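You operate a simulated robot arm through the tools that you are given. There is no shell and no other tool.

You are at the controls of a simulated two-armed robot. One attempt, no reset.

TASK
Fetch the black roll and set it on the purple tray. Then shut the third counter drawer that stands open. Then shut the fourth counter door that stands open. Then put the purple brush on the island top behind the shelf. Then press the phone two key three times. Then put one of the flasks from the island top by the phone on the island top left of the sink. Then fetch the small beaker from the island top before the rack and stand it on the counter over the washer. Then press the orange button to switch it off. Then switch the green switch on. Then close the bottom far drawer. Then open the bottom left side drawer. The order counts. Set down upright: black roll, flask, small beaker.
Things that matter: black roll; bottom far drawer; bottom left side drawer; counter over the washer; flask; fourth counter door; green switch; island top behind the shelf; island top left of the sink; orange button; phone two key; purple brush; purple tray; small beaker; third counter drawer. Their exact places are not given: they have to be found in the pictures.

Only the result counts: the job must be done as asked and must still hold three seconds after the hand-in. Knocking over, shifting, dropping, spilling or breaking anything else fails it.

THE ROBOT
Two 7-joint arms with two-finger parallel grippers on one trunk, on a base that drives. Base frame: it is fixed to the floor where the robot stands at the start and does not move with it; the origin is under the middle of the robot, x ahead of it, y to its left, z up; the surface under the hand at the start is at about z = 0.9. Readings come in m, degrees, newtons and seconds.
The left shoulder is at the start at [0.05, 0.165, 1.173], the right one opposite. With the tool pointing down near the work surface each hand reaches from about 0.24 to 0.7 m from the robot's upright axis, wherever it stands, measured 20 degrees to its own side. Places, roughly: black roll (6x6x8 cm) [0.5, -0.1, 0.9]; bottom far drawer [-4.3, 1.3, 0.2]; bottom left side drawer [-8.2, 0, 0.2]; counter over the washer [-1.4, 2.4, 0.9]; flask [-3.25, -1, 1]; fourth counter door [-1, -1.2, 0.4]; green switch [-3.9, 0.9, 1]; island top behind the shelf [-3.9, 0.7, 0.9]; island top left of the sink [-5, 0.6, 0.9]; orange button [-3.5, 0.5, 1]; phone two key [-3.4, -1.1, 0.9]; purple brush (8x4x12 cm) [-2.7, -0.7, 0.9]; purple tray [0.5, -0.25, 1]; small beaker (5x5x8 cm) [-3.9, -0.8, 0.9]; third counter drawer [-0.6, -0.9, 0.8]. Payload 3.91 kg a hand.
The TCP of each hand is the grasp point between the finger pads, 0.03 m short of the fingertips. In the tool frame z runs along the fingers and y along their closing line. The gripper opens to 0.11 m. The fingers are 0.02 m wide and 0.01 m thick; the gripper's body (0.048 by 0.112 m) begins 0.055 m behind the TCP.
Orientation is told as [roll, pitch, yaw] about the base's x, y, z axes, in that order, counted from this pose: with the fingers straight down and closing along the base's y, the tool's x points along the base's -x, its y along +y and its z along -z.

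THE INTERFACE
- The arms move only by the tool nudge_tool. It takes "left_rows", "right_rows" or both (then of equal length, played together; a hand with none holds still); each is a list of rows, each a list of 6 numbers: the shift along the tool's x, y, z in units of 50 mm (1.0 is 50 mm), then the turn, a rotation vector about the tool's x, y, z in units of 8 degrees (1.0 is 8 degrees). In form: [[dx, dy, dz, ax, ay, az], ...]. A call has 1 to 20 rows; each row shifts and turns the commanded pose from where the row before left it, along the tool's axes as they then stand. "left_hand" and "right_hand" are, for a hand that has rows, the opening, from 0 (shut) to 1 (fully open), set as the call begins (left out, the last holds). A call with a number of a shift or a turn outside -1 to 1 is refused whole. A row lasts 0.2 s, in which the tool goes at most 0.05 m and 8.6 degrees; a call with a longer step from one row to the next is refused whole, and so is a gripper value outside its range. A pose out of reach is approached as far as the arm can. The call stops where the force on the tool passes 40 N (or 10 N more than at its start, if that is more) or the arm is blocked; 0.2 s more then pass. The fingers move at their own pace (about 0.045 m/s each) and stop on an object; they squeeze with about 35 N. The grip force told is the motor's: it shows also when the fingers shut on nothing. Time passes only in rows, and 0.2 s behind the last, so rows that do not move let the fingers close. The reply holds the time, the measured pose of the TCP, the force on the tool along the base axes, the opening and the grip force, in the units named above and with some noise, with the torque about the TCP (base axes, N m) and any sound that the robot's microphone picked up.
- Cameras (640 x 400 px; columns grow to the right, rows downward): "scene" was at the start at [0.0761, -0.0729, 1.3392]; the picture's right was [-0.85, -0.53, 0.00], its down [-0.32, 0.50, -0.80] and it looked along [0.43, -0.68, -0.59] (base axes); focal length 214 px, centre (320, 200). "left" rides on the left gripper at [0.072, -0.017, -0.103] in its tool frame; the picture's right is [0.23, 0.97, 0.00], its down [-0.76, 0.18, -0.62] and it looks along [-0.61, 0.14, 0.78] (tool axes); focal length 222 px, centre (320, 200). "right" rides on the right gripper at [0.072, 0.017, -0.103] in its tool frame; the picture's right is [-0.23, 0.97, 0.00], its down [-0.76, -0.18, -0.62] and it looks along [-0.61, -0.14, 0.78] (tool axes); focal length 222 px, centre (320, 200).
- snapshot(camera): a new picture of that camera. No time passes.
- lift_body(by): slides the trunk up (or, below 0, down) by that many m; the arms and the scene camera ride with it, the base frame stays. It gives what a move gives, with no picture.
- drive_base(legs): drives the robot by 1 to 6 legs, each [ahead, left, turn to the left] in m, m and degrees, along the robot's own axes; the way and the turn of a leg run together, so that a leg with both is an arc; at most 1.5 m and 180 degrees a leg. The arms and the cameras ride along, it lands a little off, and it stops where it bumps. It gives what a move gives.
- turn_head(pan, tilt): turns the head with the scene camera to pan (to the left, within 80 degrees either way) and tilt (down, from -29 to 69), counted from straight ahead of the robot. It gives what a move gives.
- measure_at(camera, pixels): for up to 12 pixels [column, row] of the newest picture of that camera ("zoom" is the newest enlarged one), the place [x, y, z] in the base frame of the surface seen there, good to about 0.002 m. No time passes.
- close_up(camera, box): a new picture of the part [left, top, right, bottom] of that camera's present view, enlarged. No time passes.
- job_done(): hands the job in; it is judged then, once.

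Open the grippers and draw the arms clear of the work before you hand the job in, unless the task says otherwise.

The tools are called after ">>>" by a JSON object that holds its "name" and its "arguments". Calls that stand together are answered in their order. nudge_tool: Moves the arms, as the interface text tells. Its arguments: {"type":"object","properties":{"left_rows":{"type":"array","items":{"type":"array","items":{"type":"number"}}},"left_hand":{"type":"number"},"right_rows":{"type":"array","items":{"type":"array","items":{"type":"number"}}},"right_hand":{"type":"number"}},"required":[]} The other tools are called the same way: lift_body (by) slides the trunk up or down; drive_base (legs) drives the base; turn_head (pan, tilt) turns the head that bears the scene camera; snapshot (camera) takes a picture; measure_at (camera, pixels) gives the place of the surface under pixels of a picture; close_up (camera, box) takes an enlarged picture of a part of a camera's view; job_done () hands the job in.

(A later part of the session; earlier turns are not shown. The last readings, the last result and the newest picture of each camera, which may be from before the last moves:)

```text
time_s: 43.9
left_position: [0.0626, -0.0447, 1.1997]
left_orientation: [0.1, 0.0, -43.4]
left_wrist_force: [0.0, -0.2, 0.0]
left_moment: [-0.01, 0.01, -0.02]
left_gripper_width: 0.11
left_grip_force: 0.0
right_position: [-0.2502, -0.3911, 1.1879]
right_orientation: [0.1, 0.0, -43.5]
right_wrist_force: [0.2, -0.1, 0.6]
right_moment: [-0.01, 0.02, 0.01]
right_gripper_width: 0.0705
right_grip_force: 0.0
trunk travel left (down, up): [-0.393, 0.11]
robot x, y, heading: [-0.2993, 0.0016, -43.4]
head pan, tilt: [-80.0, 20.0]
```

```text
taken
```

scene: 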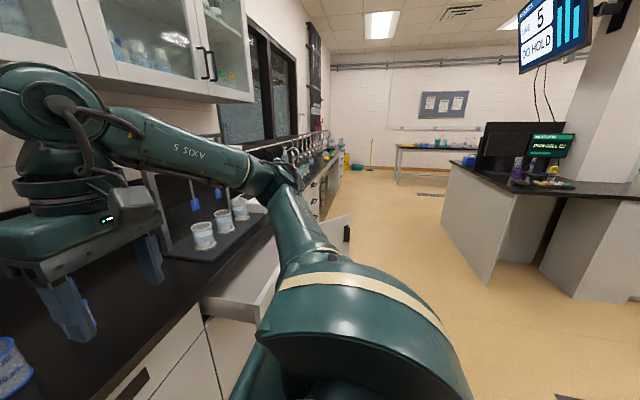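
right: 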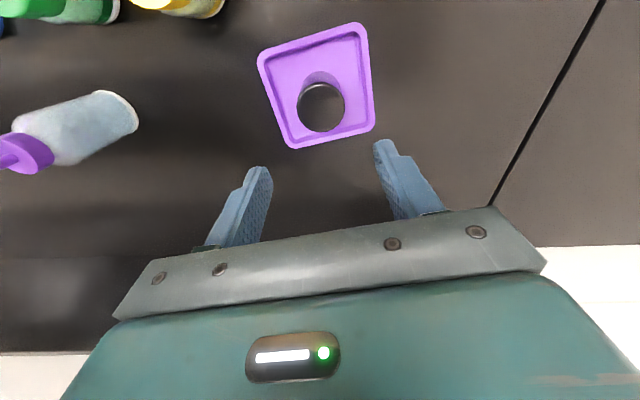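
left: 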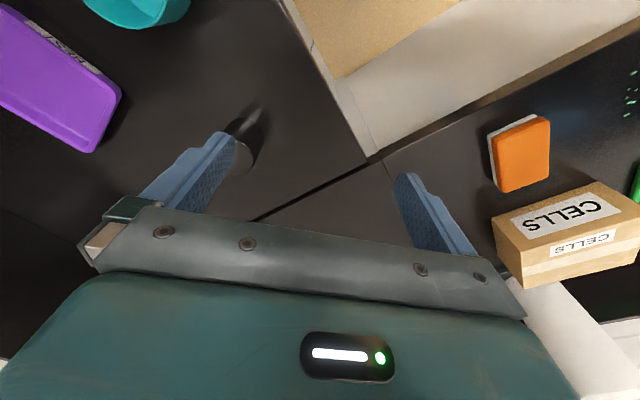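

The corridor to the right is clear and the island is visible at (560,200). I take a look left as well.

>>> {"name": "turn_head", "arguments": {"pan": 80, "tilt": 20}}

>>> {"name": "snapshot", "arguments": {"camera": "scene"}}

```text
time_s: 46.3
left_position: [0.0636, -0.0443, 1.1995]
left_orientation: [0.0, -0.1, -43.4]
left_wrist_force: [-0.9, 0.0, 0.0]
left_moment: [0.0, -0.02, 0.01]
left_gripper_width: 0.1098
left_grip_force: 0.0
right_position: [-0.2488, -0.3925, 1.1873]
right_orientation: [-0.1, -0.1, -43.4]
right_wrist_force: [-1.6, 0.3, 1.0]
right_moment: [0.03, 0.04, -0.01]
right_gripper_width: 0.0704
right_grip_force: 0.0
trunk travel left (down, up): [-0.393, 0.11]
robot x, y, heading: [-0.3017, -0.0011, -43.7]
head pan, tilt: [80.0, 20.0]
```

```text
taken
```

scene: 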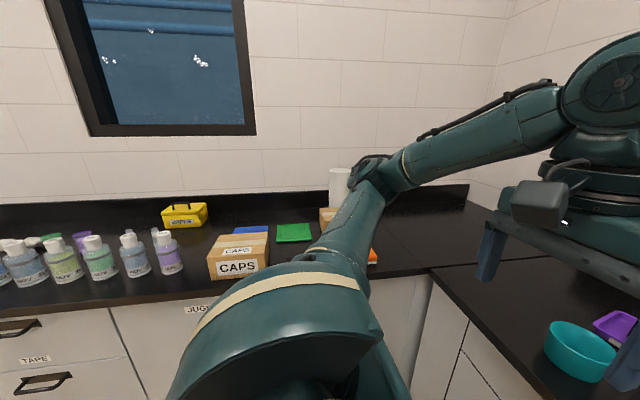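

Both sides look clear. I back up 0.26 m and slide right 0.78 m to stand in front of the open drawer.

>>> {"name": "drive_base", "arguments": {"legs": [[-0.26, 0, 0], [0, -0.78, -1.5]]}}

>>> {"name": "turn_head", "arguments": {"pan": 0, "tilt": 50}}

>>> {"name": "snapshot", "arguments": {"camera": "scene"}}

```text
time_s: 54.9
left_position: [-0.6558, -0.4345, 1.1996]
left_orientation: [0.1, -0.1, -44.1]
left_wrist_force: [-0.2, -0.5, 0.5]
left_moment: [-0.02, -0.01, -0.01]
left_gripper_width: 0.11
left_grip_force: 0.0
right_position: [-0.9723, -0.7774, 1.1882]
right_orientation: [0.0, -0.1, -44.2]
right_wrist_force: [1.1, 0.8, 1.0]
right_moment: [0.0, 0.0, 0.04]
right_gripper_width: 0.0702
right_grip_force: 0.1
trunk travel left (down, up): [-0.393, 0.11]
robot x, y, heading: [-1.0222, -0.3869, -44.2]
head pan, tilt: [80.0, 20.0]
```

```text
time_s: 56.5
left_position: [-0.6554, -0.4347, 1.1993]
left_orientation: [0.0, 0.1, -44.1]
left_wrist_force: [-0.2, 0.0, 0.3]
left_moment: [0.04, -0.01, 0.0]
left_gripper_width: 0.11
left_grip_force: 0.2
right_position: [-0.9718, -0.7783, 1.1875]
right_orientation: [0.0, 0.0, -44.1]
right_wrist_force: [0.2, 0.2, 0.4]
right_moment: [0.0, -0.02, -0.01]
right_gripper_width: 0.0704
right_grip_force: 0.1
trunk travel left (down, up): [-0.393, 0.11]
robot x, y, heading: [-1.0248, -0.3823, -43.8]
head pan, tilt: [0.0, 50.0]
```

```text
taken
```

scene: 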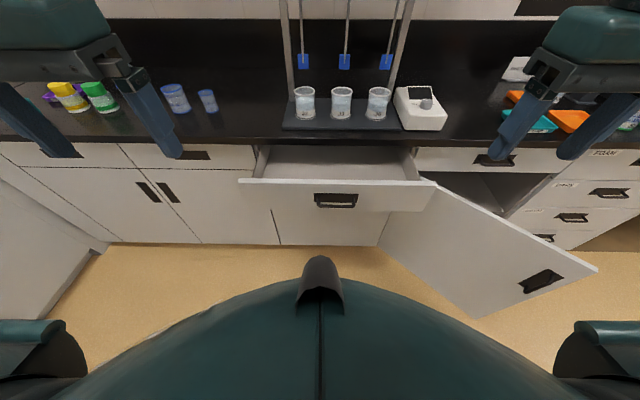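

A clear view: the open drawer front spans (240,180) to (437,183) with its handle at (336,200), and the open door is to the right. I measure the drawer face and the counter edge.

>>> {"name": "measure_at", "arguments": {"camera": "scene", "pixels": [[242, 182], [434, 184], [336, 200], [260, 195], [290, 197], [400, 198], [250, 142], [420, 147], [200, 160], [335, 188], [300, 205], [420, 212]]}}

>>> {"name": "close_up", "arguments": {"camera": "scene", "box": [220, 120, 460, 270]}}

```text
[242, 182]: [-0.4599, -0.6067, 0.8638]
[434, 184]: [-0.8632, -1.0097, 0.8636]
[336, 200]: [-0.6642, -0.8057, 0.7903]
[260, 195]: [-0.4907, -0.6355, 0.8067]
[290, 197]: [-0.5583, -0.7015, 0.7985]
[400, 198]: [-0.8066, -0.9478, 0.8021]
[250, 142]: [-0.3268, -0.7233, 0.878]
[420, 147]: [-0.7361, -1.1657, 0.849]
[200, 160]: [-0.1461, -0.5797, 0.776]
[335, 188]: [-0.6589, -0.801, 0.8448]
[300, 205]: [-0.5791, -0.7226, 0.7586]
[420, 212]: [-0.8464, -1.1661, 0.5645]
```

```text
2.67 times, centred on (340, 195) of scene
```

zoom: 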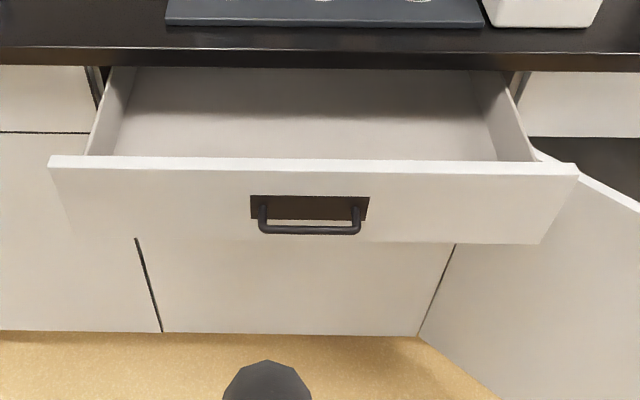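

The drawer face lies 0.55 m ahead and must go back 0.21 m to line up with its neighbours. I shut the left fingers, bring the hand forward and pitch it 60° so the fingertips point forward and down.

>>> {"name": "nudge_tool", "arguments": {"left_rows": [[-0.48, -0.32, 0.6, 0, 0, 0], [-0.48, -0.32, 0.6, 0, 0, 0], [-0.48, -0.32, 0.6, 0, 0, 0], [-0.48, -0.32, 0.6, 0, 0, 0], [-0.48, -0.32, 0.6, 0, 0, 0], [0, 0, 0, 0, -0.94, 0], [0, 0, 0, 0, -0.94, 0], [0, 0, 0, 0, -0.94, 0], [0, 0, 0, 0, -0.94, 0], [0, 0, 0, 0, -0.94, 0], [0, 0, 0, 0, -0.94, 0], [0, 0, 0, 0, -0.94, 0], [0, 0, 0, 0, -0.94, 0], [0, 0, 0, 0, 0, 0]], "left_hand": 0}}

>>> {"name": "snapshot", "arguments": {"camera": "scene"}}

>>> {"name": "snapshot", "arguments": {"camera": "left"}}

```text
time_s: 59.5
left_position: [-0.6232, -0.5799, 1.05]
left_orientation: [0.0, -60.1, -44.1]
left_wrist_force: [0.9, 0.4, -0.1]
left_moment: [-0.01, 0.01, 0.02]
left_gripper_width: 0.0
left_grip_force: 35.5
left hand out of reach, approached as far as the arm can: row 13
right_position: [-0.9723, -0.7773, 1.1885]
right_orientation: [0.0, 0.0, -44.1]
right_wrist_force: [0.0, 0.4, -0.5]
right_moment: [0.01, 0.05, 0.01]
right_gripper_width: 0.0706
right_grip_force: 0.1
trunk travel left (down, up): [-0.393, 0.11]
robot x, y, heading: [-1.0228, -0.3866, -44.2]
head pan, tilt: [0.0, 50.0]
```

```text
taken
```

scene: 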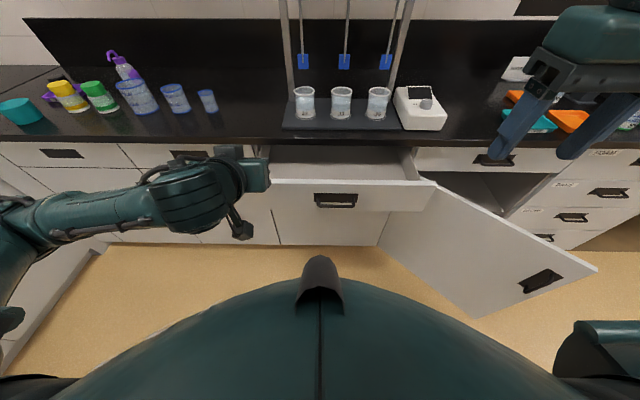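

```text
taken
```

left: 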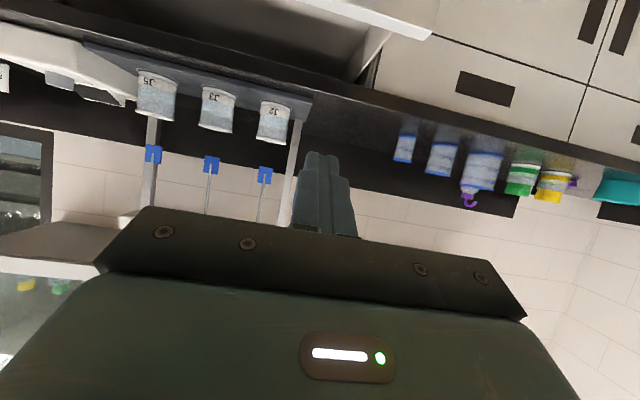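

The left hand is at z=1.05, 0.42 m ahead, pitched as wished. I lower it straight down by 0.24 m to the drawer front's height, still 10 cm short of the face.

>>> {"name": "nudge_tool", "arguments": {"left_rows": [[0.69, 0, 0.4, 0, 0, 0], [0.69, 0, 0.4, 0, 0, 0], [0.69, 0, 0.4, 0, 0, 0], [0.69, 0, 0.4, 0, 0, 0], [0.69, 0, 0.4, 0, 0, 0], [0.69, 0, 0.4, 0, 0, 0], [0, 0, 0, 0, 0, 0]]}}

>>> {"name": "snapshot", "arguments": {"camera": "scene"}}

>>> {"name": "snapshot", "arguments": {"camera": "left"}}

```text
time_s: 61.1
left_position: [-0.623, -0.5813, 0.8108]
left_orientation: [0.0, -60.2, -44.0]
left_wrist_force: [-0.1, 0.6, -1.1]
left_moment: [-0.02, -0.01, 0.0]
left_gripper_width: 0.0
left_grip_force: 35.3
right_position: [-0.9715, -0.7778, 1.1871]
right_orientation: [-0.1, -0.1, -44.1]
right_wrist_force: [0.4, 0.6, -0.4]
right_moment: [0.0, 0.03, 0.01]
right_gripper_width: 0.0704
right_grip_force: 0.1
trunk travel left (down, up): [-0.393, 0.11]
robot x, y, heading: [-1.0228, -0.3887, -44.0]
head pan, tilt: [0.0, 50.0]
```

```text
taken
```

scene: 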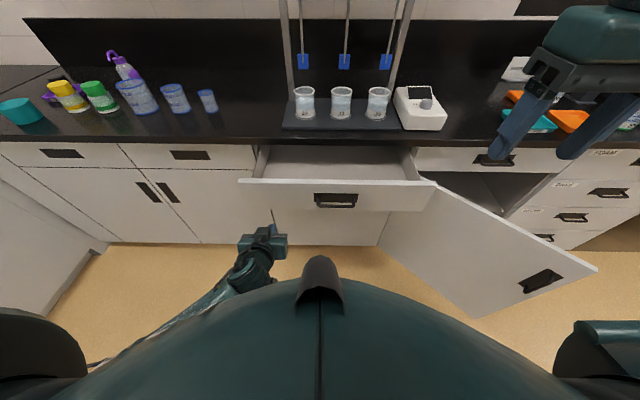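

```text
taken
```

left: 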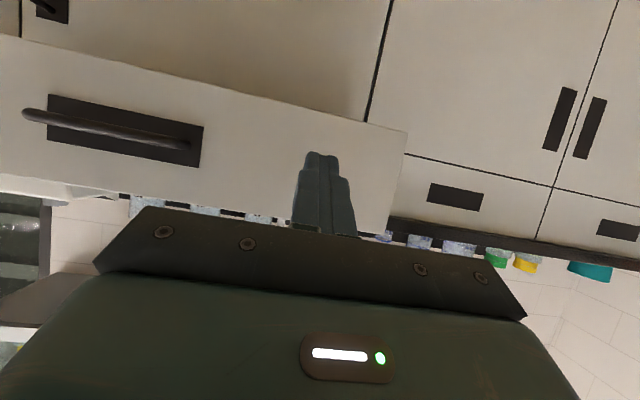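

The fingertips point at the drawer front, left of the handle. I push forward, first the 10 cm gap then slower against the face.

>>> {"name": "nudge_tool", "arguments": {"left_rows": [[-0.3, 0, 0.52, 0, 0, 0], [-0.3, 0, 0.52, 0, 0, 0], [-0.3, 0, 0.52, 0, 0, 0], [-0.2, 0, 0.346, 0, 0, 0], [-0.2, 0, 0.346, 0, 0, 0], [-0.2, 0, 0.346, 0, 0, 0], [-0.2, 0, 0.346, 0, 0, 0], [-0.2, 0, 0.346, 0, 0, 0], [-0.2, 0, 0.346, 0, 0, 0], [-0.2, 0, 0.346, 0, 0, 0], [-0.2, 0, 0.346, 0, 0, 0], [0, 0, 0, 0, 0, 0]]}}

>>> {"name": "snapshot", "arguments": {"camera": "scene"}}

>>> {"name": "snapshot", "arguments": {"camera": "left"}}

```text
time_s: 63.7
left_position: [-0.444, -0.7538, 0.8102]
left_orientation: [0.0, -60.2, -44.1]
left_wrist_force: [0.4, 0.1, 0.7]
left_moment: [-0.03, 0.02, -0.01]
left_gripper_width: 0.0
left_grip_force: 35.2
right_position: [-0.9719, -0.7771, 1.1879]
right_orientation: [0.0, 0.1, -44.1]
right_wrist_force: [0.3, 1.1, -0.1]
right_moment: [0.0, 0.0, -0.03]
right_gripper_width: 0.0706
right_grip_force: 0.0
trunk travel left (down, up): [-0.393, 0.11]
robot x, y, heading: [-1.018, -0.3808, -44.1]
head pan, tilt: [0.0, 50.0]
```

```text
taken
```

scene: 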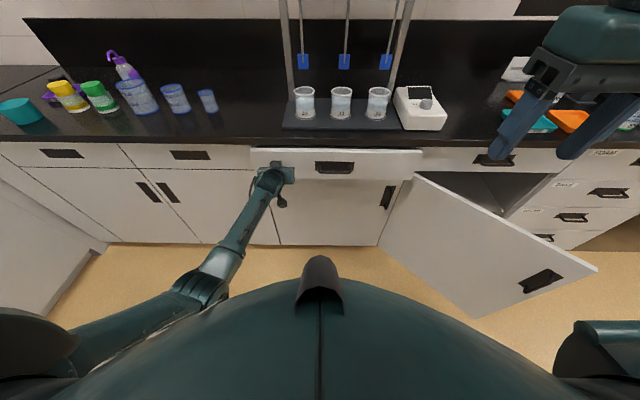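

```text
taken
```

left: 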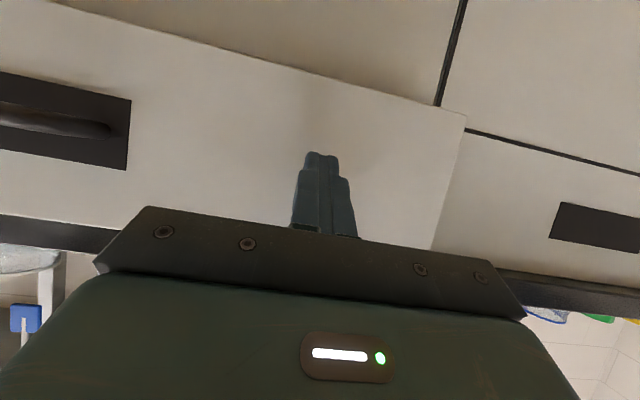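

The drawer is nearly in, with about 6 cm left. I push on in 1 cm steps until it meets its stop.

>>> {"name": "nudge_tool", "arguments": {"left_rows": [[-0.15, 0, 0.26, 0, 0, 0], [-0.15, 0, 0.26, 0, 0, 0], [-0.1, 0, 0.173, 0, 0, 0], [-0.1, 0, 0.173, 0, 0, 0], [-0.1, 0, 0.173, 0, 0, 0], [-0.1, 0, 0.173, 0, 0, 0], [-0.1, 0, 0.173, 0, 0, 0], [-0.1, 0, 0.173, 0, 0, 0]]}}

>>> {"name": "snapshot", "arguments": {"camera": "scene"}}

```text
time_s: 65.0
left_position: [-0.4047, -0.7941, 0.8082]
left_orientation: [0.0, -59.6, -43.9]
left_wrist_force: [-26.3, 27.5, 14.5]
left_moment: [-0.1, -0.03, -0.1]
left_gripper_width: 0.0
left_grip_force: 35.4
right_position: [-0.9733, -0.7743, 1.1891]
right_orientation: [0.1, -0.4, -44.0]
right_wrist_force: [0.1, -0.6, -0.1]
right_moment: [-0.03, 0.0, 0.02]
right_gripper_width: 0.0701
right_grip_force: 0.1
trunk travel left (down, up): [-0.393, 0.11]
robot x, y, heading: [-1.0218, -0.3856, -43.9]
head pan, tilt: [0.0, 50.0]
stopped in row 6 (left hand): the force on the tool passed its limit at 53 N (the readings are from after the stop); the commanded pose is now the measured one
```

```text
taken
```

scene: 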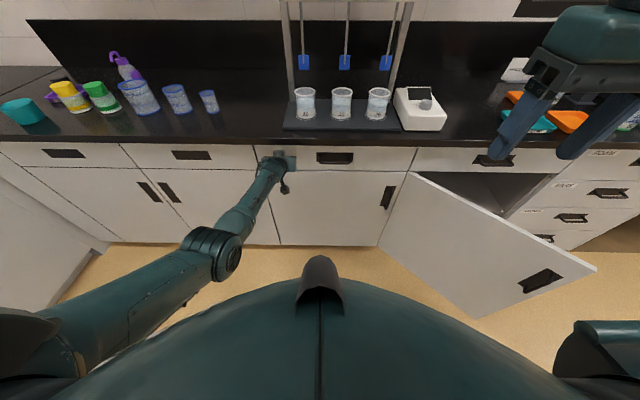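

The drawer is flush and the push stopped on its end-stop. I withdraw the left hand straight back, then measure the drawer's final face against its neighbours.

>>> {"name": "nudge_tool", "arguments": {"left_rows": [[0.2, 0, -0.346, 0, 0, 0], [0.3, 0, -0.52, 0, 0, 0], [0.4, 0, -0.69, 0, 0, 0], [0.4, 0, -0.69, 0, 0, 0], [0.4, 0, -0.69, 0, 0, 0], [0.4, 0, -0.69, 0, 0, 0], [0.4, 0, -0.69, 0, 0, 0], [0.4, 0, -0.69, 0, 0, 0], [0, 0, 0, 0, 0, 0]]}}

>>> {"name": "snapshot", "arguments": {"camera": "scene"}}

>>> {"name": "measure_at", "arguments": {"camera": "scene", "pixels": [[370, 160], [290, 165], [230, 160], [440, 160], [596, 266], [560, 290], [540, 282], [480, 315], [400, 200], [412, 176], [500, 240], [382, 243]]}}

```text
time_s: 66.3
left_position: [-0.482, -0.7115, 0.919]
left_orientation: [1.2, -71.5, -44.8]
left_wrist_force: [0.7, 0.5, 0.1]
left_moment: [-0.01, 0.04, 0.01]
left_gripper_width: 0.0001
left_grip_force: 35.2
right_position: [-0.9718, -0.7772, 1.1882]
right_orientation: [0.0, 0.0, -43.9]
right_wrist_force: [-0.1, -0.5, -0.2]
right_moment: [-0.01, 0.03, -0.04]
right_gripper_width: 0.0706
right_grip_force: 0.0
trunk travel left (down, up): [-0.393, 0.11]
robot x, y, heading: [-1.0214, -0.3885, -43.9]
head pan, tilt: [0.0, 50.0]
stopped in row 6 (left hand): the arm was blocked; the commanded pose is now the measured one
```

```text
taken
```

scene: 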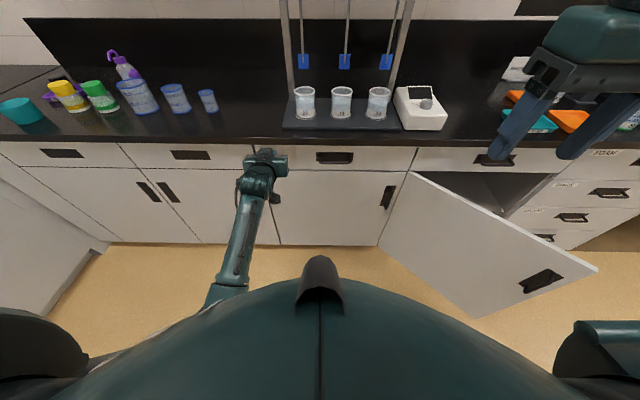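

```text
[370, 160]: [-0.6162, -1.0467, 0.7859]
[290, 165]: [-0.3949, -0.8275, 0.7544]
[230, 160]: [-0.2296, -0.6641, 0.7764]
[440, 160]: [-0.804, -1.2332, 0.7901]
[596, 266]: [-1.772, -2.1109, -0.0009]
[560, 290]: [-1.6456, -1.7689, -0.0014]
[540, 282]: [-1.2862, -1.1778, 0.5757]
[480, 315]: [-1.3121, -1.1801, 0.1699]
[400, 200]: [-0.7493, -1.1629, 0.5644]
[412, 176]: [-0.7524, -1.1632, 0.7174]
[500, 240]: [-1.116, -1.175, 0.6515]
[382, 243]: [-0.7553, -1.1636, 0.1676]
```

The drawer face at b≈-0.305 matches its neighbours, so it is shut. The left arm was blocked while retreating, probably folding its elbow against the body, so I now raise the hand instead.

>>> {"name": "nudge_tool", "arguments": {"left_rows": [[-0.6, 0, -0.2, 0, 0, 0], [-0.6, 0, -0.2, 0, 0, 0], [-0.6, 0, -0.2, 0, 0, 0], [-0.6, 0, -0.2, 0, 0, 0], [-0.6, 0, -0.2, 0, 0, 0], [-0.6, 0, -0.2, 0, 0, 0], [0, 0, 0, 0, 0, 0]]}}

>>> {"name": "snapshot", "arguments": {"camera": "scene"}}

```text
time_s: 67.9
left_position: [-0.4851, -0.7121, 1.1077]
left_orientation: [1.4, -71.4, -45.0]
left_wrist_force: [-0.7, -0.4, -0.4]
left_moment: [-0.02, 0.0, -0.01]
left_gripper_width: 0.0
left_grip_force: 34.8
right_position: [-0.9721, -0.7775, 1.1883]
right_orientation: [0.0, 0.0, -44.0]
right_wrist_force: [-0.3, -0.9, 0.1]
right_moment: [-0.01, 0.01, 0.01]
right_gripper_width: 0.0703
right_grip_force: 0.0
trunk travel left (down, up): [-0.393, 0.11]
robot x, y, heading: [-1.0263, -0.3882, -44.2]
head pan, tilt: [0.0, 50.0]
```

```text
taken
```

scene: 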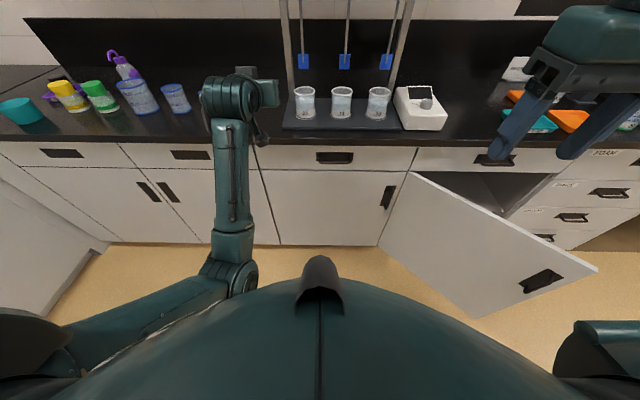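

The arm moves freely again. I un-pitch the left hand back to fingers-down.

>>> {"name": "nudge_tool", "arguments": {"left_rows": [[0, 0, 0, 0, 0.9, 0], [0, 0, 0, 0, 0.9, 0], [0, 0, 0, 0, 0.9, 0], [0, 0, 0, 0, 0.9, 0], [0, 0, 0, 0, 0.9, 0], [0, 0, 0, 0, 0.9, 0], [0, 0, 0, 0, 0.9, 0], [0, 0, 0, 0, 0.9, 0], [0, 0, 0, 0, 0.9, 0], [0, 0, 0, 0, 0.8, 0], [0, 0, 0, 0, 0, 0]]}}

>>> {"name": "snapshot", "arguments": {"camera": "scene"}}

```text
time_s: 70.3
left_position: [-0.4799, -0.7162, 1.1074]
left_orientation: [0.4, -0.3, -43.7]
left_wrist_force: [0.0, 0.6, 0.2]
left_moment: [0.01, 0.0, 0.03]
left_gripper_width: 0.0002
left_grip_force: 34.9
left hand out of reach, approached as far as the arm can: row 8
right_position: [-0.9728, -0.7776, 1.1882]
right_orientation: [0.0, -0.1, -44.0]
right_wrist_force: [0.0, 0.1, -0.7]
right_moment: [-0.01, -0.03, 0.01]
right_gripper_width: 0.0707
right_grip_force: 0.1
trunk travel left (down, up): [-0.393, 0.11]
robot x, y, heading: [-1.021, -0.3889, -43.9]
head pan, tilt: [0.0, 50.0]
```

```text
taken
```

scene: 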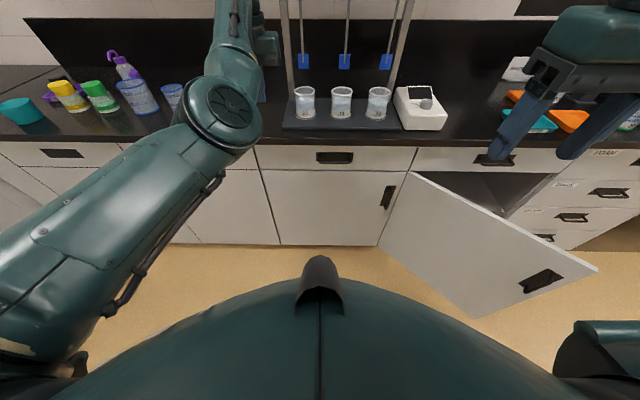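

The left hand is fingers-down at z=1.107. I pull it back toward the body and up to its travel pose.

>>> {"name": "nudge_tool", "arguments": {"left_rows": [[0.7, 0.2, -0.3, 0, 0, 0], [0.8, 0.2, -0.3, 0, 0, 0], [0.85, 0.2, -0.3, 0, 0, 0], [0.85, 0.2, -0.3, 0, 0, 0], [0.85, 0.25, -0.3, 0, 0, 0], [0.85, 0.25, -0.3, 0, 0, 0], [0.85, 0.2, 0, 0, 0, 0], [0.4, 0, 0, 0, 0, 0], [0, 0, 0, 0, 0, 0]]}}

>>> {"name": "drive_base", "arguments": {"legs": [[-0.1, 0, 0], [0, -0.45, -0.8]]}}

>>> {"name": "snapshot", "arguments": {"camera": "scene"}}

```text
time_s: 72.3
left_position: [-0.4541, -0.646, 1.1993]
left_orientation: [0.4, -0.3, -43.7]
left_wrist_force: [0.3, 0.2, 0.3]
left_moment: [-0.04, 0.01, 0.0]
left_gripper_width: 0.0002
left_grip_force: 35.1
left hand out of reach, approached as far as the arm can: row 1, 2, 3, 4, 5, 6, 7, 8
right_position: [-0.9714, -0.7775, 1.1883]
right_orientation: [0.0, 0.0, -44.1]
right_wrist_force: [0.2, 0.6, -0.6]
right_moment: [-0.02, 0.0, -0.02]
right_gripper_width: 0.0702
right_grip_force: 0.0
trunk travel left (down, up): [-0.393, 0.11]
robot x, y, heading: [-1.0224, -0.3844, -44.1]
head pan, tilt: [0.0, 50.0]
```

```text
time_s: 77.5
left_position: [-0.8363, -0.8924, 1.1981]
left_orientation: [0.4, -0.4, -43.9]
left_wrist_force: [0.5, -0.1, -1.0]
left_moment: [0.01, -0.04, 0.03]
left_gripper_width: 0.0001
left_grip_force: 34.6
right_position: [-1.3526, -1.0229, 1.1869]
right_orientation: [0.1, 0.0, -44.1]
right_wrist_force: [-0.1, 0.4, -1.2]
right_moment: [0.01, 0.02, -0.02]
right_gripper_width: 0.0704
right_grip_force: 0.1
trunk travel left (down, up): [-0.393, 0.11]
robot x, y, heading: [-1.4028, -0.6354, -44.3]
head pan, tilt: [0.0, 50.0]
```

```text
taken
```

scene: 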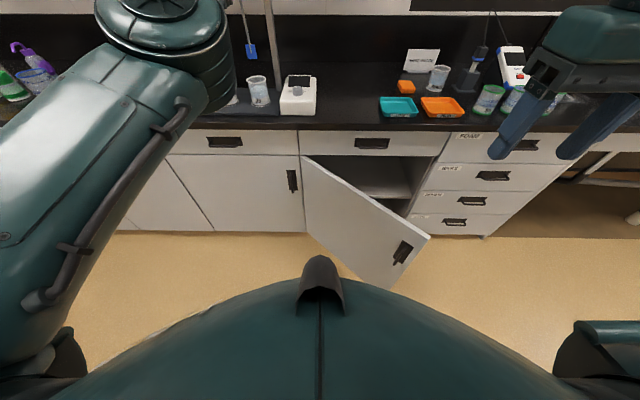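

The left hand stayed about 0.58 m ahead: the arm could not retract in its present configuration. I send still rows to see whether it is still trying to reach the commanded pose.

>>> {"name": "nudge_tool", "arguments": {"left_rows": [[0, 0, 0, 0, 0, 0], [0, 0, 0, 0, 0, 0], [0, 0, 0, 0, 0, 0]]}}

>>> {"name": "turn_head", "arguments": {"pan": 45, "tilt": 25}}

>>> {"name": "snapshot", "arguments": {"camera": "scene"}}

```text
time_s: 78.3
left_position: [-0.8357, -0.8934, 1.1984]
left_orientation: [0.4, -0.4, -43.9]
left_wrist_force: [0.5, 1.3, 0.4]
left_moment: [0.0, -0.01, -0.02]
left_gripper_width: 0.0
left_grip_force: 34.9
right_position: [-1.3524, -1.023, 1.1881]
right_orientation: [0.0, 0.0, -44.2]
right_wrist_force: [-0.8, -0.3, -0.2]
right_moment: [-0.01, 0.01, -0.01]
right_gripper_width: 0.0704
right_grip_force: 0.2
trunk travel left (down, up): [-0.393, 0.11]
robot x, y, heading: [-1.4049, -0.6327, -44.4]
head pan, tilt: [0.0, 50.0]
```

```text
time_s: 79.4
left_position: [-0.836, -0.8938, 1.1996]
left_orientation: [0.5, -0.3, -44.0]
left_wrist_force: [0.0, 0.0, 0.1]
left_moment: [0.04, 0.0, -0.03]
left_gripper_width: 0.0001
left_grip_force: 35.3
right_position: [-1.3536, -1.0231, 1.1878]
right_orientation: [0.1, 0.0, -44.2]
right_wrist_force: [-0.4, -0.8, -0.6]
right_moment: [-0.02, 0.02, -0.01]
right_gripper_width: 0.0702
right_grip_force: 0.0
trunk travel left (down, up): [-0.393, 0.11]
robot x, y, heading: [-1.4048, -0.631, -44.4]
head pan, tilt: [45.0, 25.0]
```

```text
taken
```

scene: 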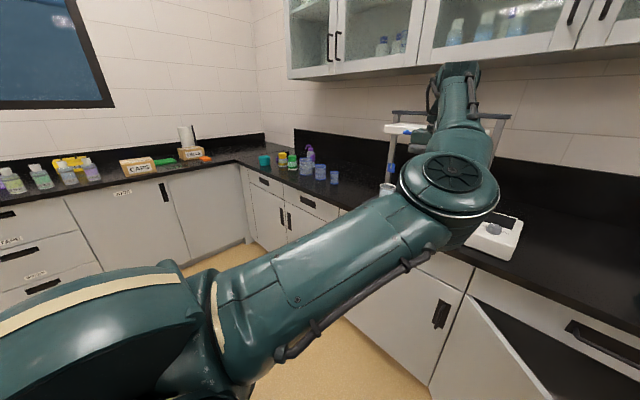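

No reach complaint now, so the command was reset. The picture shows the left elbow at (450,185), low and forward with the forearm going up; I measure it.

>>> {"name": "measure_at", "arguments": {"camera": "scene", "pixels": [[450, 175], [420, 235], [440, 110], [300, 270], [455, 80]]}}

>>> {"name": "turn_head", "arguments": {"pan": 20, "tilt": 0}}

>>> {"name": "snapshot", "arguments": {"camera": "scene"}}

```text
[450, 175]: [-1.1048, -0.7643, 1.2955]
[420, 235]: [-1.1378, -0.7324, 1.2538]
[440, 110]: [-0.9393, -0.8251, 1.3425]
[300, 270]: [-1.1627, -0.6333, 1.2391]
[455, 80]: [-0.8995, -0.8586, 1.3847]
```

```text
time_s: 80.3
left_position: [-0.8356, -0.8928, 1.2001]
left_orientation: [0.5, -0.2, -43.9]
left_wrist_force: [-0.1, 0.4, 0.8]
left_moment: [-0.01, 0.02, 0.01]
left_gripper_width: 0.0
left_grip_force: 35.0
right_position: [-1.3525, -1.0225, 1.1871]
right_orientation: [0.0, -0.1, -44.2]
right_wrist_force: [0.3, 0.0, 0.6]
right_moment: [0.05, 0.0, 0.02]
right_gripper_width: 0.0704
right_grip_force: 0.1
trunk travel left (down, up): [-0.393, 0.11]
robot x, y, heading: [-1.405, -0.63, -44.3]
head pan, tilt: [20.0, 0.0]
```

```text
taken
```

scene: 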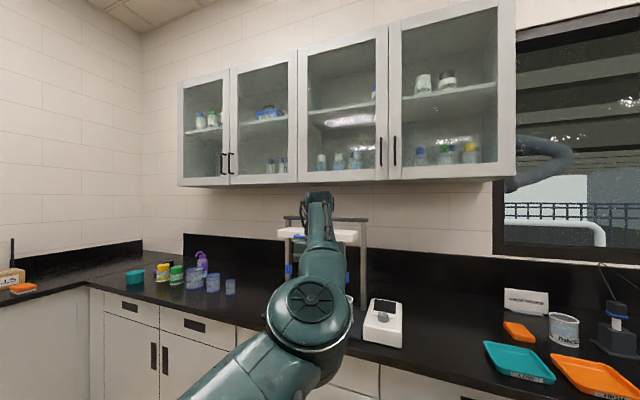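

The elbow sits inboard at about 0.31 m ahead and 0.11 m left, nearly straight. I move the hand outwards to the left to coax the elbow back outside.

>>> {"name": "nudge_tool", "arguments": {"left_rows": [[0, 0.8, 0, 0, 0, 0], [0, 0.8, 0, 0, 0, 0], [0, 0.8, 0, 0, 0, 0], [0, 0.8, 0, 0, 0, 0], [0, 0.8, 0, 0, 0, 0], [0, 0, 0, 0, 0, 0]]}}

>>> {"name": "turn_head", "arguments": {"pan": 45, "tilt": 25}}

>>> {"name": "snapshot", "arguments": {"camera": "scene"}}

```text
time_s: 81.7
left_position: [-0.6988, -0.7477, 1.1971]
left_orientation: [0.4, -0.3, -43.9]
left_wrist_force: [-0.6, -0.1, 0.2]
left_moment: [0.04, 0.0, 0.06]
left_gripper_width: 0.0003
left_grip_force: 35.6
right_position: [-1.3532, -1.0242, 1.1878]
right_orientation: [0.0, 0.0, -44.3]
right_wrist_force: [0.0, 0.1, -0.6]
right_moment: [0.01, -0.03, 0.03]
right_gripper_width: 0.0705
right_grip_force: 0.0
trunk travel left (down, up): [-0.393, 0.11]
robot x, y, heading: [-1.4025, -0.6292, -44.3]
head pan, tilt: [20.0, 0.0]
```

```text
time_s: 82.6
left_position: [-0.6973, -0.747, 1.1975]
left_orientation: [0.3, -0.3, -43.9]
left_wrist_force: [0.1, -0.2, 0.0]
left_moment: [-0.01, 0.03, 0.0]
left_gripper_width: 0.0
left_grip_force: 35.0
right_position: [-1.3535, -1.0235, 1.1879]
right_orientation: [-0.1, 0.0, -44.3]
right_wrist_force: [-0.1, -0.1, -0.4]
right_moment: [0.04, 0.03, 0.0]
right_gripper_width: 0.0702
right_grip_force: 0.1
trunk travel left (down, up): [-0.393, 0.11]
robot x, y, heading: [-1.4035, -0.6283, -44.1]
head pan, tilt: [45.0, 25.0]
```

```text
taken
```

scene: 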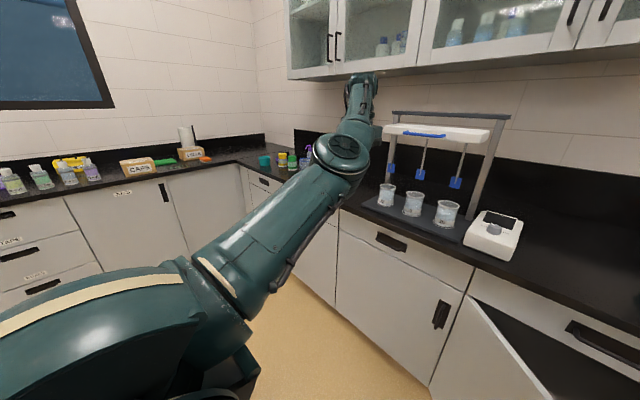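

The whole arm swung left with the hand now at 0.59 m ahead, 0.40 m left. I try a short retraction from here.

>>> {"name": "nudge_tool", "arguments": {"left_rows": [[0.5, 0, 0, 0, 0, 0], [0.5, 0, 0, 0, 0, 0], [0.5, 0, 0, 0, 0, 0], [0, 0, 0, 0, 0, 0]]}}

>>> {"name": "snapshot", "arguments": {"camera": "scene"}}

```text
time_s: 83.6
left_position: [-0.7524, -0.6949, 1.2018]
left_orientation: [0.4, -0.2, -44.0]
left_wrist_force: [-0.1, -0.5, -1.0]
left_moment: [0.0, 0.01, -0.04]
left_gripper_width: 0.0
left_grip_force: 34.5
right_position: [-1.3534, -1.0226, 1.187]
right_orientation: [0.1, 0.0, -44.2]
right_wrist_force: [0.2, -0.1, 0.6]
right_moment: [0.04, 0.0, 0.0]
right_gripper_width: 0.07
right_grip_force: 0.1
trunk travel left (down, up): [-0.393, 0.11]
robot x, y, heading: [-1.4045, -0.6324, -44.2]
head pan, tilt: [45.0, 25.0]
```

```text
taken
```

scene: 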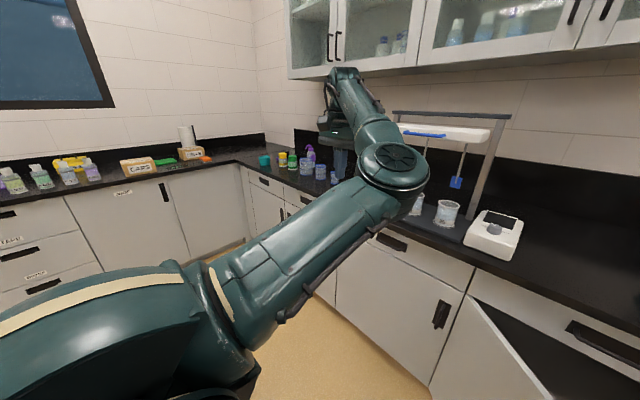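

The hand does retract here, but with the elbow crossing inboard. I roll the hand so the fingers point outboard, which should swing the elbow down and out.

>>> {"name": "nudge_tool", "arguments": {"left_rows": [[0, 0, 0, -0.9, 0, 0], [0, 0, 0, -0.9, 0, 0], [0, 0, 0, -0.9, 0, 0], [0, 0, 0, -0.9, 0, 0], [0, 0, 0, -0.9, 0, 0], [0, 0, 0, -0.9, 0, 0], [0, 0, 0, -0.9, 0, 0], [0, 0, 0, -0.9, 0, 0], [0, 0, 0, 0, 0, 0]]}}

>>> {"name": "snapshot", "arguments": {"camera": "scene"}}

```text
time_s: 85.6
left_position: [-0.7514, -0.696, 1.1997]
left_orientation: [58.1, -0.4, -44.0]
left_wrist_force: [0.6, -0.3, -1.0]
left_moment: [-0.03, 0.0, -0.03]
left_gripper_width: 0.0001
left_grip_force: 34.9
right_position: [-1.3528, -1.0231, 1.187]
right_orientation: [0.0, 0.0, -44.3]
right_wrist_force: [0.4, -0.4, 0.3]
right_moment: [-0.02, -0.04, 0.0]
right_gripper_width: 0.0703
right_grip_force: 0.1
trunk travel left (down, up): [-0.393, 0.11]
robot x, y, heading: [-1.4016, -0.6349, -44.1]
head pan, tilt: [45.0, 25.0]
```

```text
taken
```

scene: 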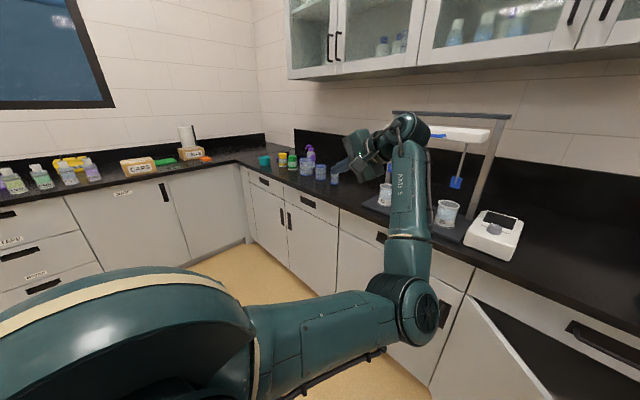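

The elbow went down as hoped, now at (405,305). I roll further to bring it past the bottom towards the outside.

>>> {"name": "nudge_tool", "arguments": {"left_rows": [[0, 0, 0, -0.9, 0, 0], [0, 0, 0, -0.9, 0, 0], [0, 0, 0, -0.9, 0, 0], [0, 0, 0, -0.9, 0, 0], [0, 0, 0, -0.9, 0, 0], [0, 0, 0, -0.9, 0, 0], [0, 0, 0, 0, 0, 0]]}}

>>> {"name": "snapshot", "arguments": {"camera": "scene"}}

```text
time_s: 87.2
left_position: [-0.751, -0.6972, 1.1997]
left_orientation: [101.3, -0.5, -43.9]
left_wrist_force: [-0.8, 0.1, -0.7]
left_moment: [0.03, -0.02, 0.01]
left_gripper_width: 0.0
left_grip_force: 35.0
right_position: [-1.3534, -1.0237, 1.1878]
right_orientation: [0.0, 0.1, -44.2]
right_wrist_force: [0.4, 0.6, -0.7]
right_moment: [0.01, -0.02, 0.02]
right_gripper_width: 0.0706
right_grip_force: 0.1
trunk travel left (down, up): [-0.393, 0.11]
robot x, y, heading: [-1.4006, -0.631, -44.1]
head pan, tilt: [45.0, 25.0]
```

```text
taken
```

scene: 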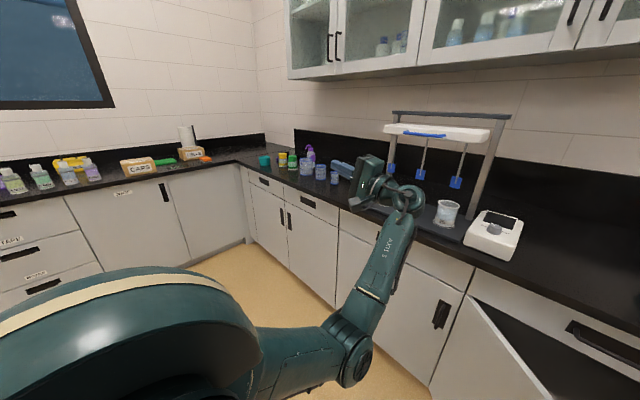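

The elbow is now low and moving out. I draw the hand back and inboard in this rolled pose before un-rolling.

>>> {"name": "nudge_tool", "arguments": {"left_rows": [[0.6, 0.1, -0.5, 0, 0, 0], [0.6, 0.1, -0.5, 0, 0, 0], [0.6, 0.1, -0.5, 0, 0, 0], [0.6, 0.1, -0.5, 0, 0, 0], [0, 0, 0, 0, 0, 0]]}}

>>> {"name": "snapshot", "arguments": {"camera": "scene"}}

```text
time_s: 88.4
left_position: [-0.9081, -0.687, 1.2031]
left_orientation: [101.2, -0.3, -43.8]
left_wrist_force: [0.1, -0.8, 0.6]
left_moment: [-0.01, 0.01, -0.01]
left_gripper_width: 0.0
left_grip_force: 34.9
right_position: [-1.3537, -1.0231, 1.1883]
right_orientation: [0.0, -0.1, -44.2]
right_wrist_force: [0.2, 0.5, 0.1]
right_moment: [-0.03, -0.01, 0.0]
right_gripper_width: 0.0706
right_grip_force: 0.0
trunk travel left (down, up): [-0.393, 0.11]
robot x, y, heading: [-1.4082, -0.6314, -44.3]
head pan, tilt: [45.0, 25.0]
```

```text
taken
```

scene: 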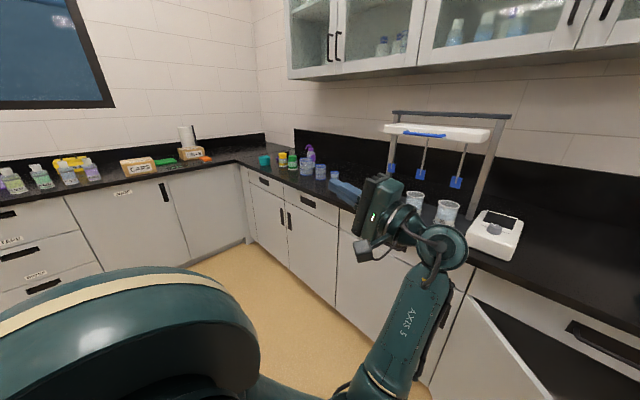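

The hand is at 0.39 m ahead, 0.31 m left with the elbow low. I un-roll part way and watch where the elbow goes.

>>> {"name": "nudge_tool", "arguments": {"left_rows": [[0, 0, 0, 0.9, 0, 0], [0, 0, 0, 0.9, 0, 0], [0, 0, 0, 0.9, 0, 0], [0, 0, 0, 0.9, 0, 0], [0, 0, 0, 0.9, 0, 0], [0, 0, 0, 0.9, 0, 0], [0, 0, 0, 0.9, 0, 0], [0, 0, 0, 0, 0, 0]]}}

>>> {"name": "snapshot", "arguments": {"camera": "scene"}}

```text
time_s: 90.2
left_position: [-0.8994, -0.6826, 1.1979]
left_orientation: [50.8, -0.3, -43.9]
left_wrist_force: [0.0, 0.9, -0.6]
left_moment: [0.01, -0.01, 0.05]
left_gripper_width: 0.0
left_grip_force: 34.9
left hand out of reach, approached as far as the arm can: row 7
right_position: [-1.3538, -1.0231, 1.1875]
right_orientation: [0.0, 0.0, -44.1]
right_wrist_force: [0.0, -0.6, -0.2]
right_moment: [0.0, -0.01, 0.0]
right_gripper_width: 0.0705
right_grip_force: 0.0
trunk travel left (down, up): [-0.393, 0.11]
robot x, y, heading: [-1.4049, -0.6309, -44.1]
head pan, tilt: [45.0, 25.0]
```

```text
taken
```

scene: 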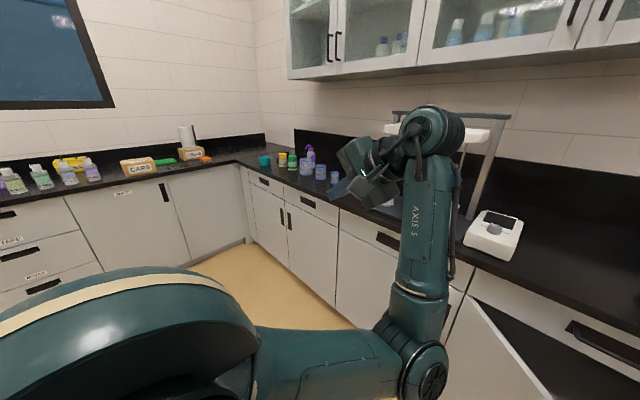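

The un-roll hits a wrist limit near 50°, so the elbow must first go further outside. I roll the other way again, beyond before, and look.

>>> {"name": "nudge_tool", "arguments": {"left_rows": [[0, 0, 0, -0.95, 0, 0], [0, 0, 0, -0.95, 0, 0], [0, 0, 0, -0.95, 0, 0], [0, 0, 0, -0.95, 0, 0], [0, 0, 0, -0.95, 0, 0], [0, 0, 0, -0.95, 0, 0], [0, 0, 0, -0.95, 0, 0], [0, 0, 0, -0.95, 0, 0], [0, 0, 0, -0.95, 0, 0], [0, 0, 0, -0.95, 0, 0], [0, 0, 0, -0.95, 0, 0], [0, 0, 0, -0.95, 0, 0], [0, 0, 0, 0, 0, 0]]}}

>>> {"name": "snapshot", "arguments": {"camera": "scene"}}

```text
time_s: 93.0
left_position: [-0.9013, -0.6824, 1.1981]
left_orientation: [142.2, -0.2, -44.0]
left_wrist_force: [-0.1, 0.4, -0.2]
left_moment: [0.02, -0.01, 0.0]
left_gripper_width: 0.0
left_grip_force: 35.0
right_position: [-1.3532, -1.0233, 1.1883]
right_orientation: [0.0, 0.1, -44.2]
right_wrist_force: [-0.5, 0.6, 0.3]
right_moment: [0.01, -0.03, -0.01]
right_gripper_width: 0.0701
right_grip_force: 0.1
trunk travel left (down, up): [-0.393, 0.11]
robot x, y, heading: [-1.4033, -0.6289, -43.9]
head pan, tilt: [45.0, 25.0]
```

```text
taken
```

scene: 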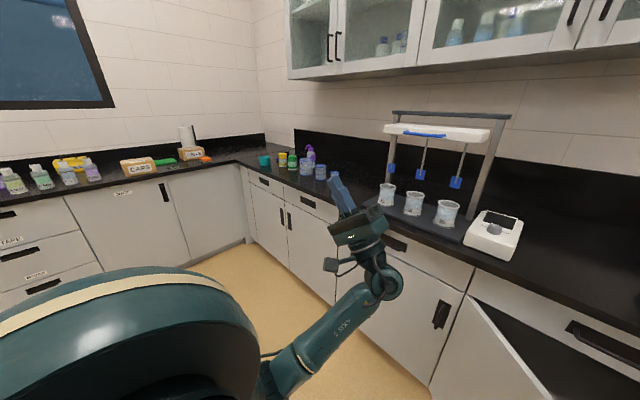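

The elbow now tucks low by the body with the hand pointing up-left. I try swinging the fingers forward and then down by another route, to land in a better elbow configuration.

>>> {"name": "nudge_tool", "arguments": {"left_rows": [[0, 0, 0, 0, -0.71, 0.55], [0, 0, 0, 0, -0.71, 0.55], [0, 0, 0, 0, -0.71, 0.55], [0, 0, 0, 0, -0.71, 0.55], [0, 0, 0, 0, -0.71, 0.55], [0, 0, 0, 0, -0.71, 0.55], [0, 0, 0, 0, -0.71, 0.55], [0, 0, 0, 0, -0.71, 0.55], [0, 0, 0, 0, -0.71, 0.55], [0, 0, 0, 0, -0.71, 0.55], [0, 0, 0, 0, 0, 0]]}}

>>> {"name": "snapshot", "arguments": {"camera": "scene"}}

```text
time_s: 95.4
left_position: [-0.8873, -0.6964, 1.1969]
left_orientation: [153.0, 71.8, -32.9]
left_wrist_force: [-0.2, -0.5, 1.3]
left_moment: [0.02, -0.02, -0.01]
left_gripper_width: 0.0
left_grip_force: 34.8
left hand out of reach, approached as far as the arm can: row 9, 10
right_position: [-1.3535, -1.0237, 1.1866]
right_orientation: [0.0, 0.0, -44.3]
right_wrist_force: [0.3, -0.5, 0.3]
right_moment: [0.02, -0.02, 0.02]
right_gripper_width: 0.0704
right_grip_force: 0.0
trunk travel left (down, up): [-0.393, 0.11]
robot x, y, heading: [-1.4051, -0.632, -44.0]
head pan, tilt: [45.0, 25.0]
```

```text
taken
```

scene: 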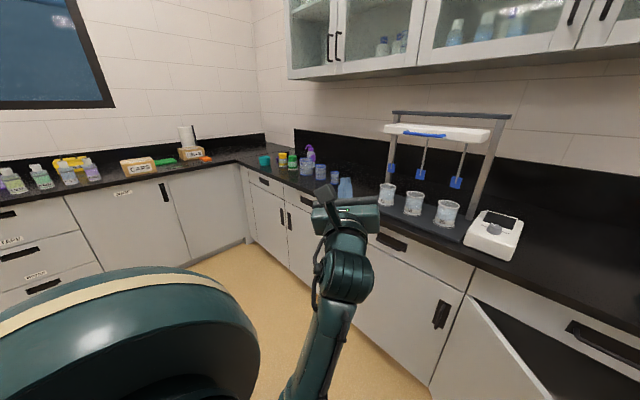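

The fingers now point forward-left with the camera side up. I turn the hand about its finger axis to come back to the usual camera-down attitude, watching for limits.

>>> {"name": "nudge_tool", "arguments": {"left_rows": [[0, 0, 0, 0, 0, 0.95], [0, 0, 0, 0, 0, 0.95], [0, 0, 0, 0, 0, 0.95], [0, 0, 0, 0, 0, 0.95], [0, 0, 0, 0, 0, 0.95], [0, 0, 0, 0, 0, 0.95], [0, 0, 0, 0, 0, 0.95], [0, 0, 0, 0, 0, 0.95], [0, 0, 0, 0, 0, 0.95], [0, 0, 0, 0, 0, 0.95], [0, 0, 0, 0, 0, 0.95], [0, 0, 0, 0, 0, 0.95], [0, 0, 0, 0, 0, 0]]}}

>>> {"name": "snapshot", "arguments": {"camera": "scene"}}

```text
time_s: 98.2
left_position: [-0.8597, -0.6899, 1.1903]
left_orientation: [-104.6, 10.1, 82.6]
left_wrist_force: [0.4, -0.9, -0.1]
left_moment: [0.01, -0.01, 0.0]
left_gripper_width: 0.0
left_grip_force: 35.2
left hand out of reach, approached as far as the arm can: row 10, 11, 12
right_position: [-1.3535, -1.0234, 1.1886]
right_orientation: [0.0, 0.0, -44.2]
right_wrist_force: [-0.6, 0.0, -0.2]
right_moment: [-0.02, 0.04, -0.01]
right_gripper_width: 0.0703
right_grip_force: 0.0
trunk travel left (down, up): [-0.393, 0.11]
robot x, y, heading: [-1.4028, -0.6284, -44.2]
head pan, tilt: [45.0, 25.0]
```

```text
taken
```

scene: 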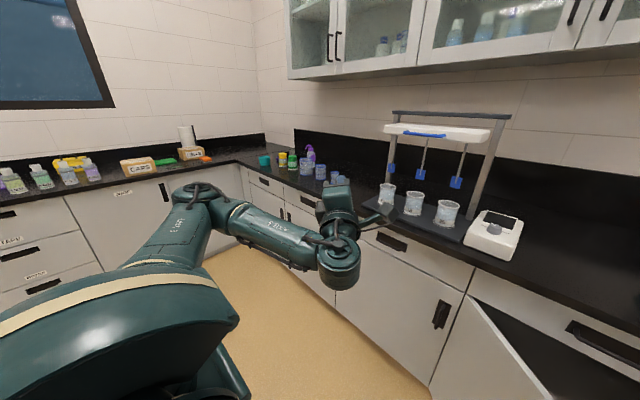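

The elbow is now outboard and up at (200,195), like the original configuration. I rotate the hand about the forearm axis so the fingers come down.

>>> {"name": "nudge_tool", "arguments": {"left_rows": [[0, 0, 0, -0.929, -0.134, 0.1425], [0, 0, 0, -0.929, -0.134, 0.1425], [0, 0, 0, -0.929, -0.134, 0.1425], [0, 0, 0, -0.929, -0.134, 0.1425], [0, 0, 0, -0.929, -0.134, 0.1425], [0, 0, 0, -0.929, -0.134, 0.1425], [0, 0, 0, -0.929, -0.134, 0.1425], [0, 0, 0, -0.929, -0.134, 0.1425], [0, 0, 0, -0.929, -0.134, 0.1425], [0, 0, 0, -0.929, -0.134, 0.1425], [0, 0, 0, -0.929, -0.134, 0.1425], [0, 0, 0, -0.929, -0.134, 0.1425], [0, 0, 0, -0.929, -0.134, 0.1425], [0, 0, 0, 0, 0, 0]]}}

>>> {"name": "snapshot", "arguments": {"camera": "scene"}}

```text
time_s: 101.2
left_position: [-0.9234, -0.6696, 1.1376]
left_orientation: [-23.7, -4.3, 86.1]
left_wrist_force: [-0.2, 0.9, 0.4]
left_moment: [0.0, 0.0, -0.02]
left_gripper_width: 0.0002
left_grip_force: 35.8
left hand out of reach, approached as far as the arm can: row 1, 9, 10, 11, 12, 13
right_position: [-1.3531, -1.0224, 1.1889]
right_orientation: [0.0, 0.0, -44.1]
right_wrist_force: [-0.1, 0.0, 0.0]
right_moment: [-0.01, -0.02, 0.01]
right_gripper_width: 0.0702
right_grip_force: 0.1
trunk travel left (down, up): [-0.393, 0.11]
robot x, y, heading: [-1.4033, -0.628, -44.3]
head pan, tilt: [45.0, 25.0]
```

```text
taken
```

scene: 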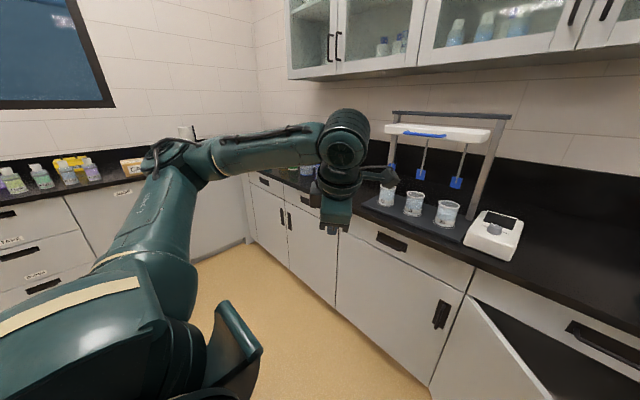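

The left arm is back in its elbow-out configuration with the hand nearly down but yawed by 130°. I turn the hand about its own axis back towards the usual yaw.

>>> {"name": "nudge_tool", "arguments": {"left_rows": [[0, 0, 0, 0, 0, 0.95], [0, 0, 0, 0, 0, 0.95], [0, 0, 0, 0, 0, 0.95], [0, 0, 0, 0, 0, 0.95], [0, 0, 0, 0, 0, 0.95], [0, 0, 0, 0, 0, 0.95], [0, 0, 0, 0, 0, 0.95], [0, 0, 0, 0, 0, 0.95], [0, 0, 0, 0, 0, 0]]}}

>>> {"name": "snapshot", "arguments": {"camera": "scene"}}

```text
time_s: 103.2
left_position: [-1.012, -0.6985, 1.0259]
left_orientation: [-20.8, -16.7, 54.2]
left_wrist_force: [-0.2, -0.3, -0.1]
left_moment: [0.01, -0.01, 0.0]
left_gripper_width: 0.0002
left_grip_force: 34.9
left hand out of reach, approached as far as the arm can: row 1, 2, 3, 4, 5, 6, 7, 8
right_position: [-1.3535, -1.022, 1.1886]
right_orientation: [0.0, 0.0, -44.3]
right_wrist_force: [0.3, 0.4, 0.4]
right_moment: [0.01, 0.01, 0.0]
right_gripper_width: 0.0704
right_grip_force: 0.0
trunk travel left (down, up): [-0.393, 0.11]
robot x, y, heading: [-1.4047, -0.6322, -44.0]
head pan, tilt: [45.0, 25.0]
```

```text
taken
```

scene: 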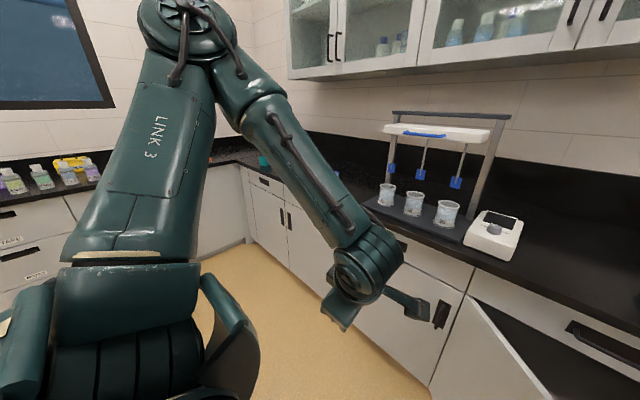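

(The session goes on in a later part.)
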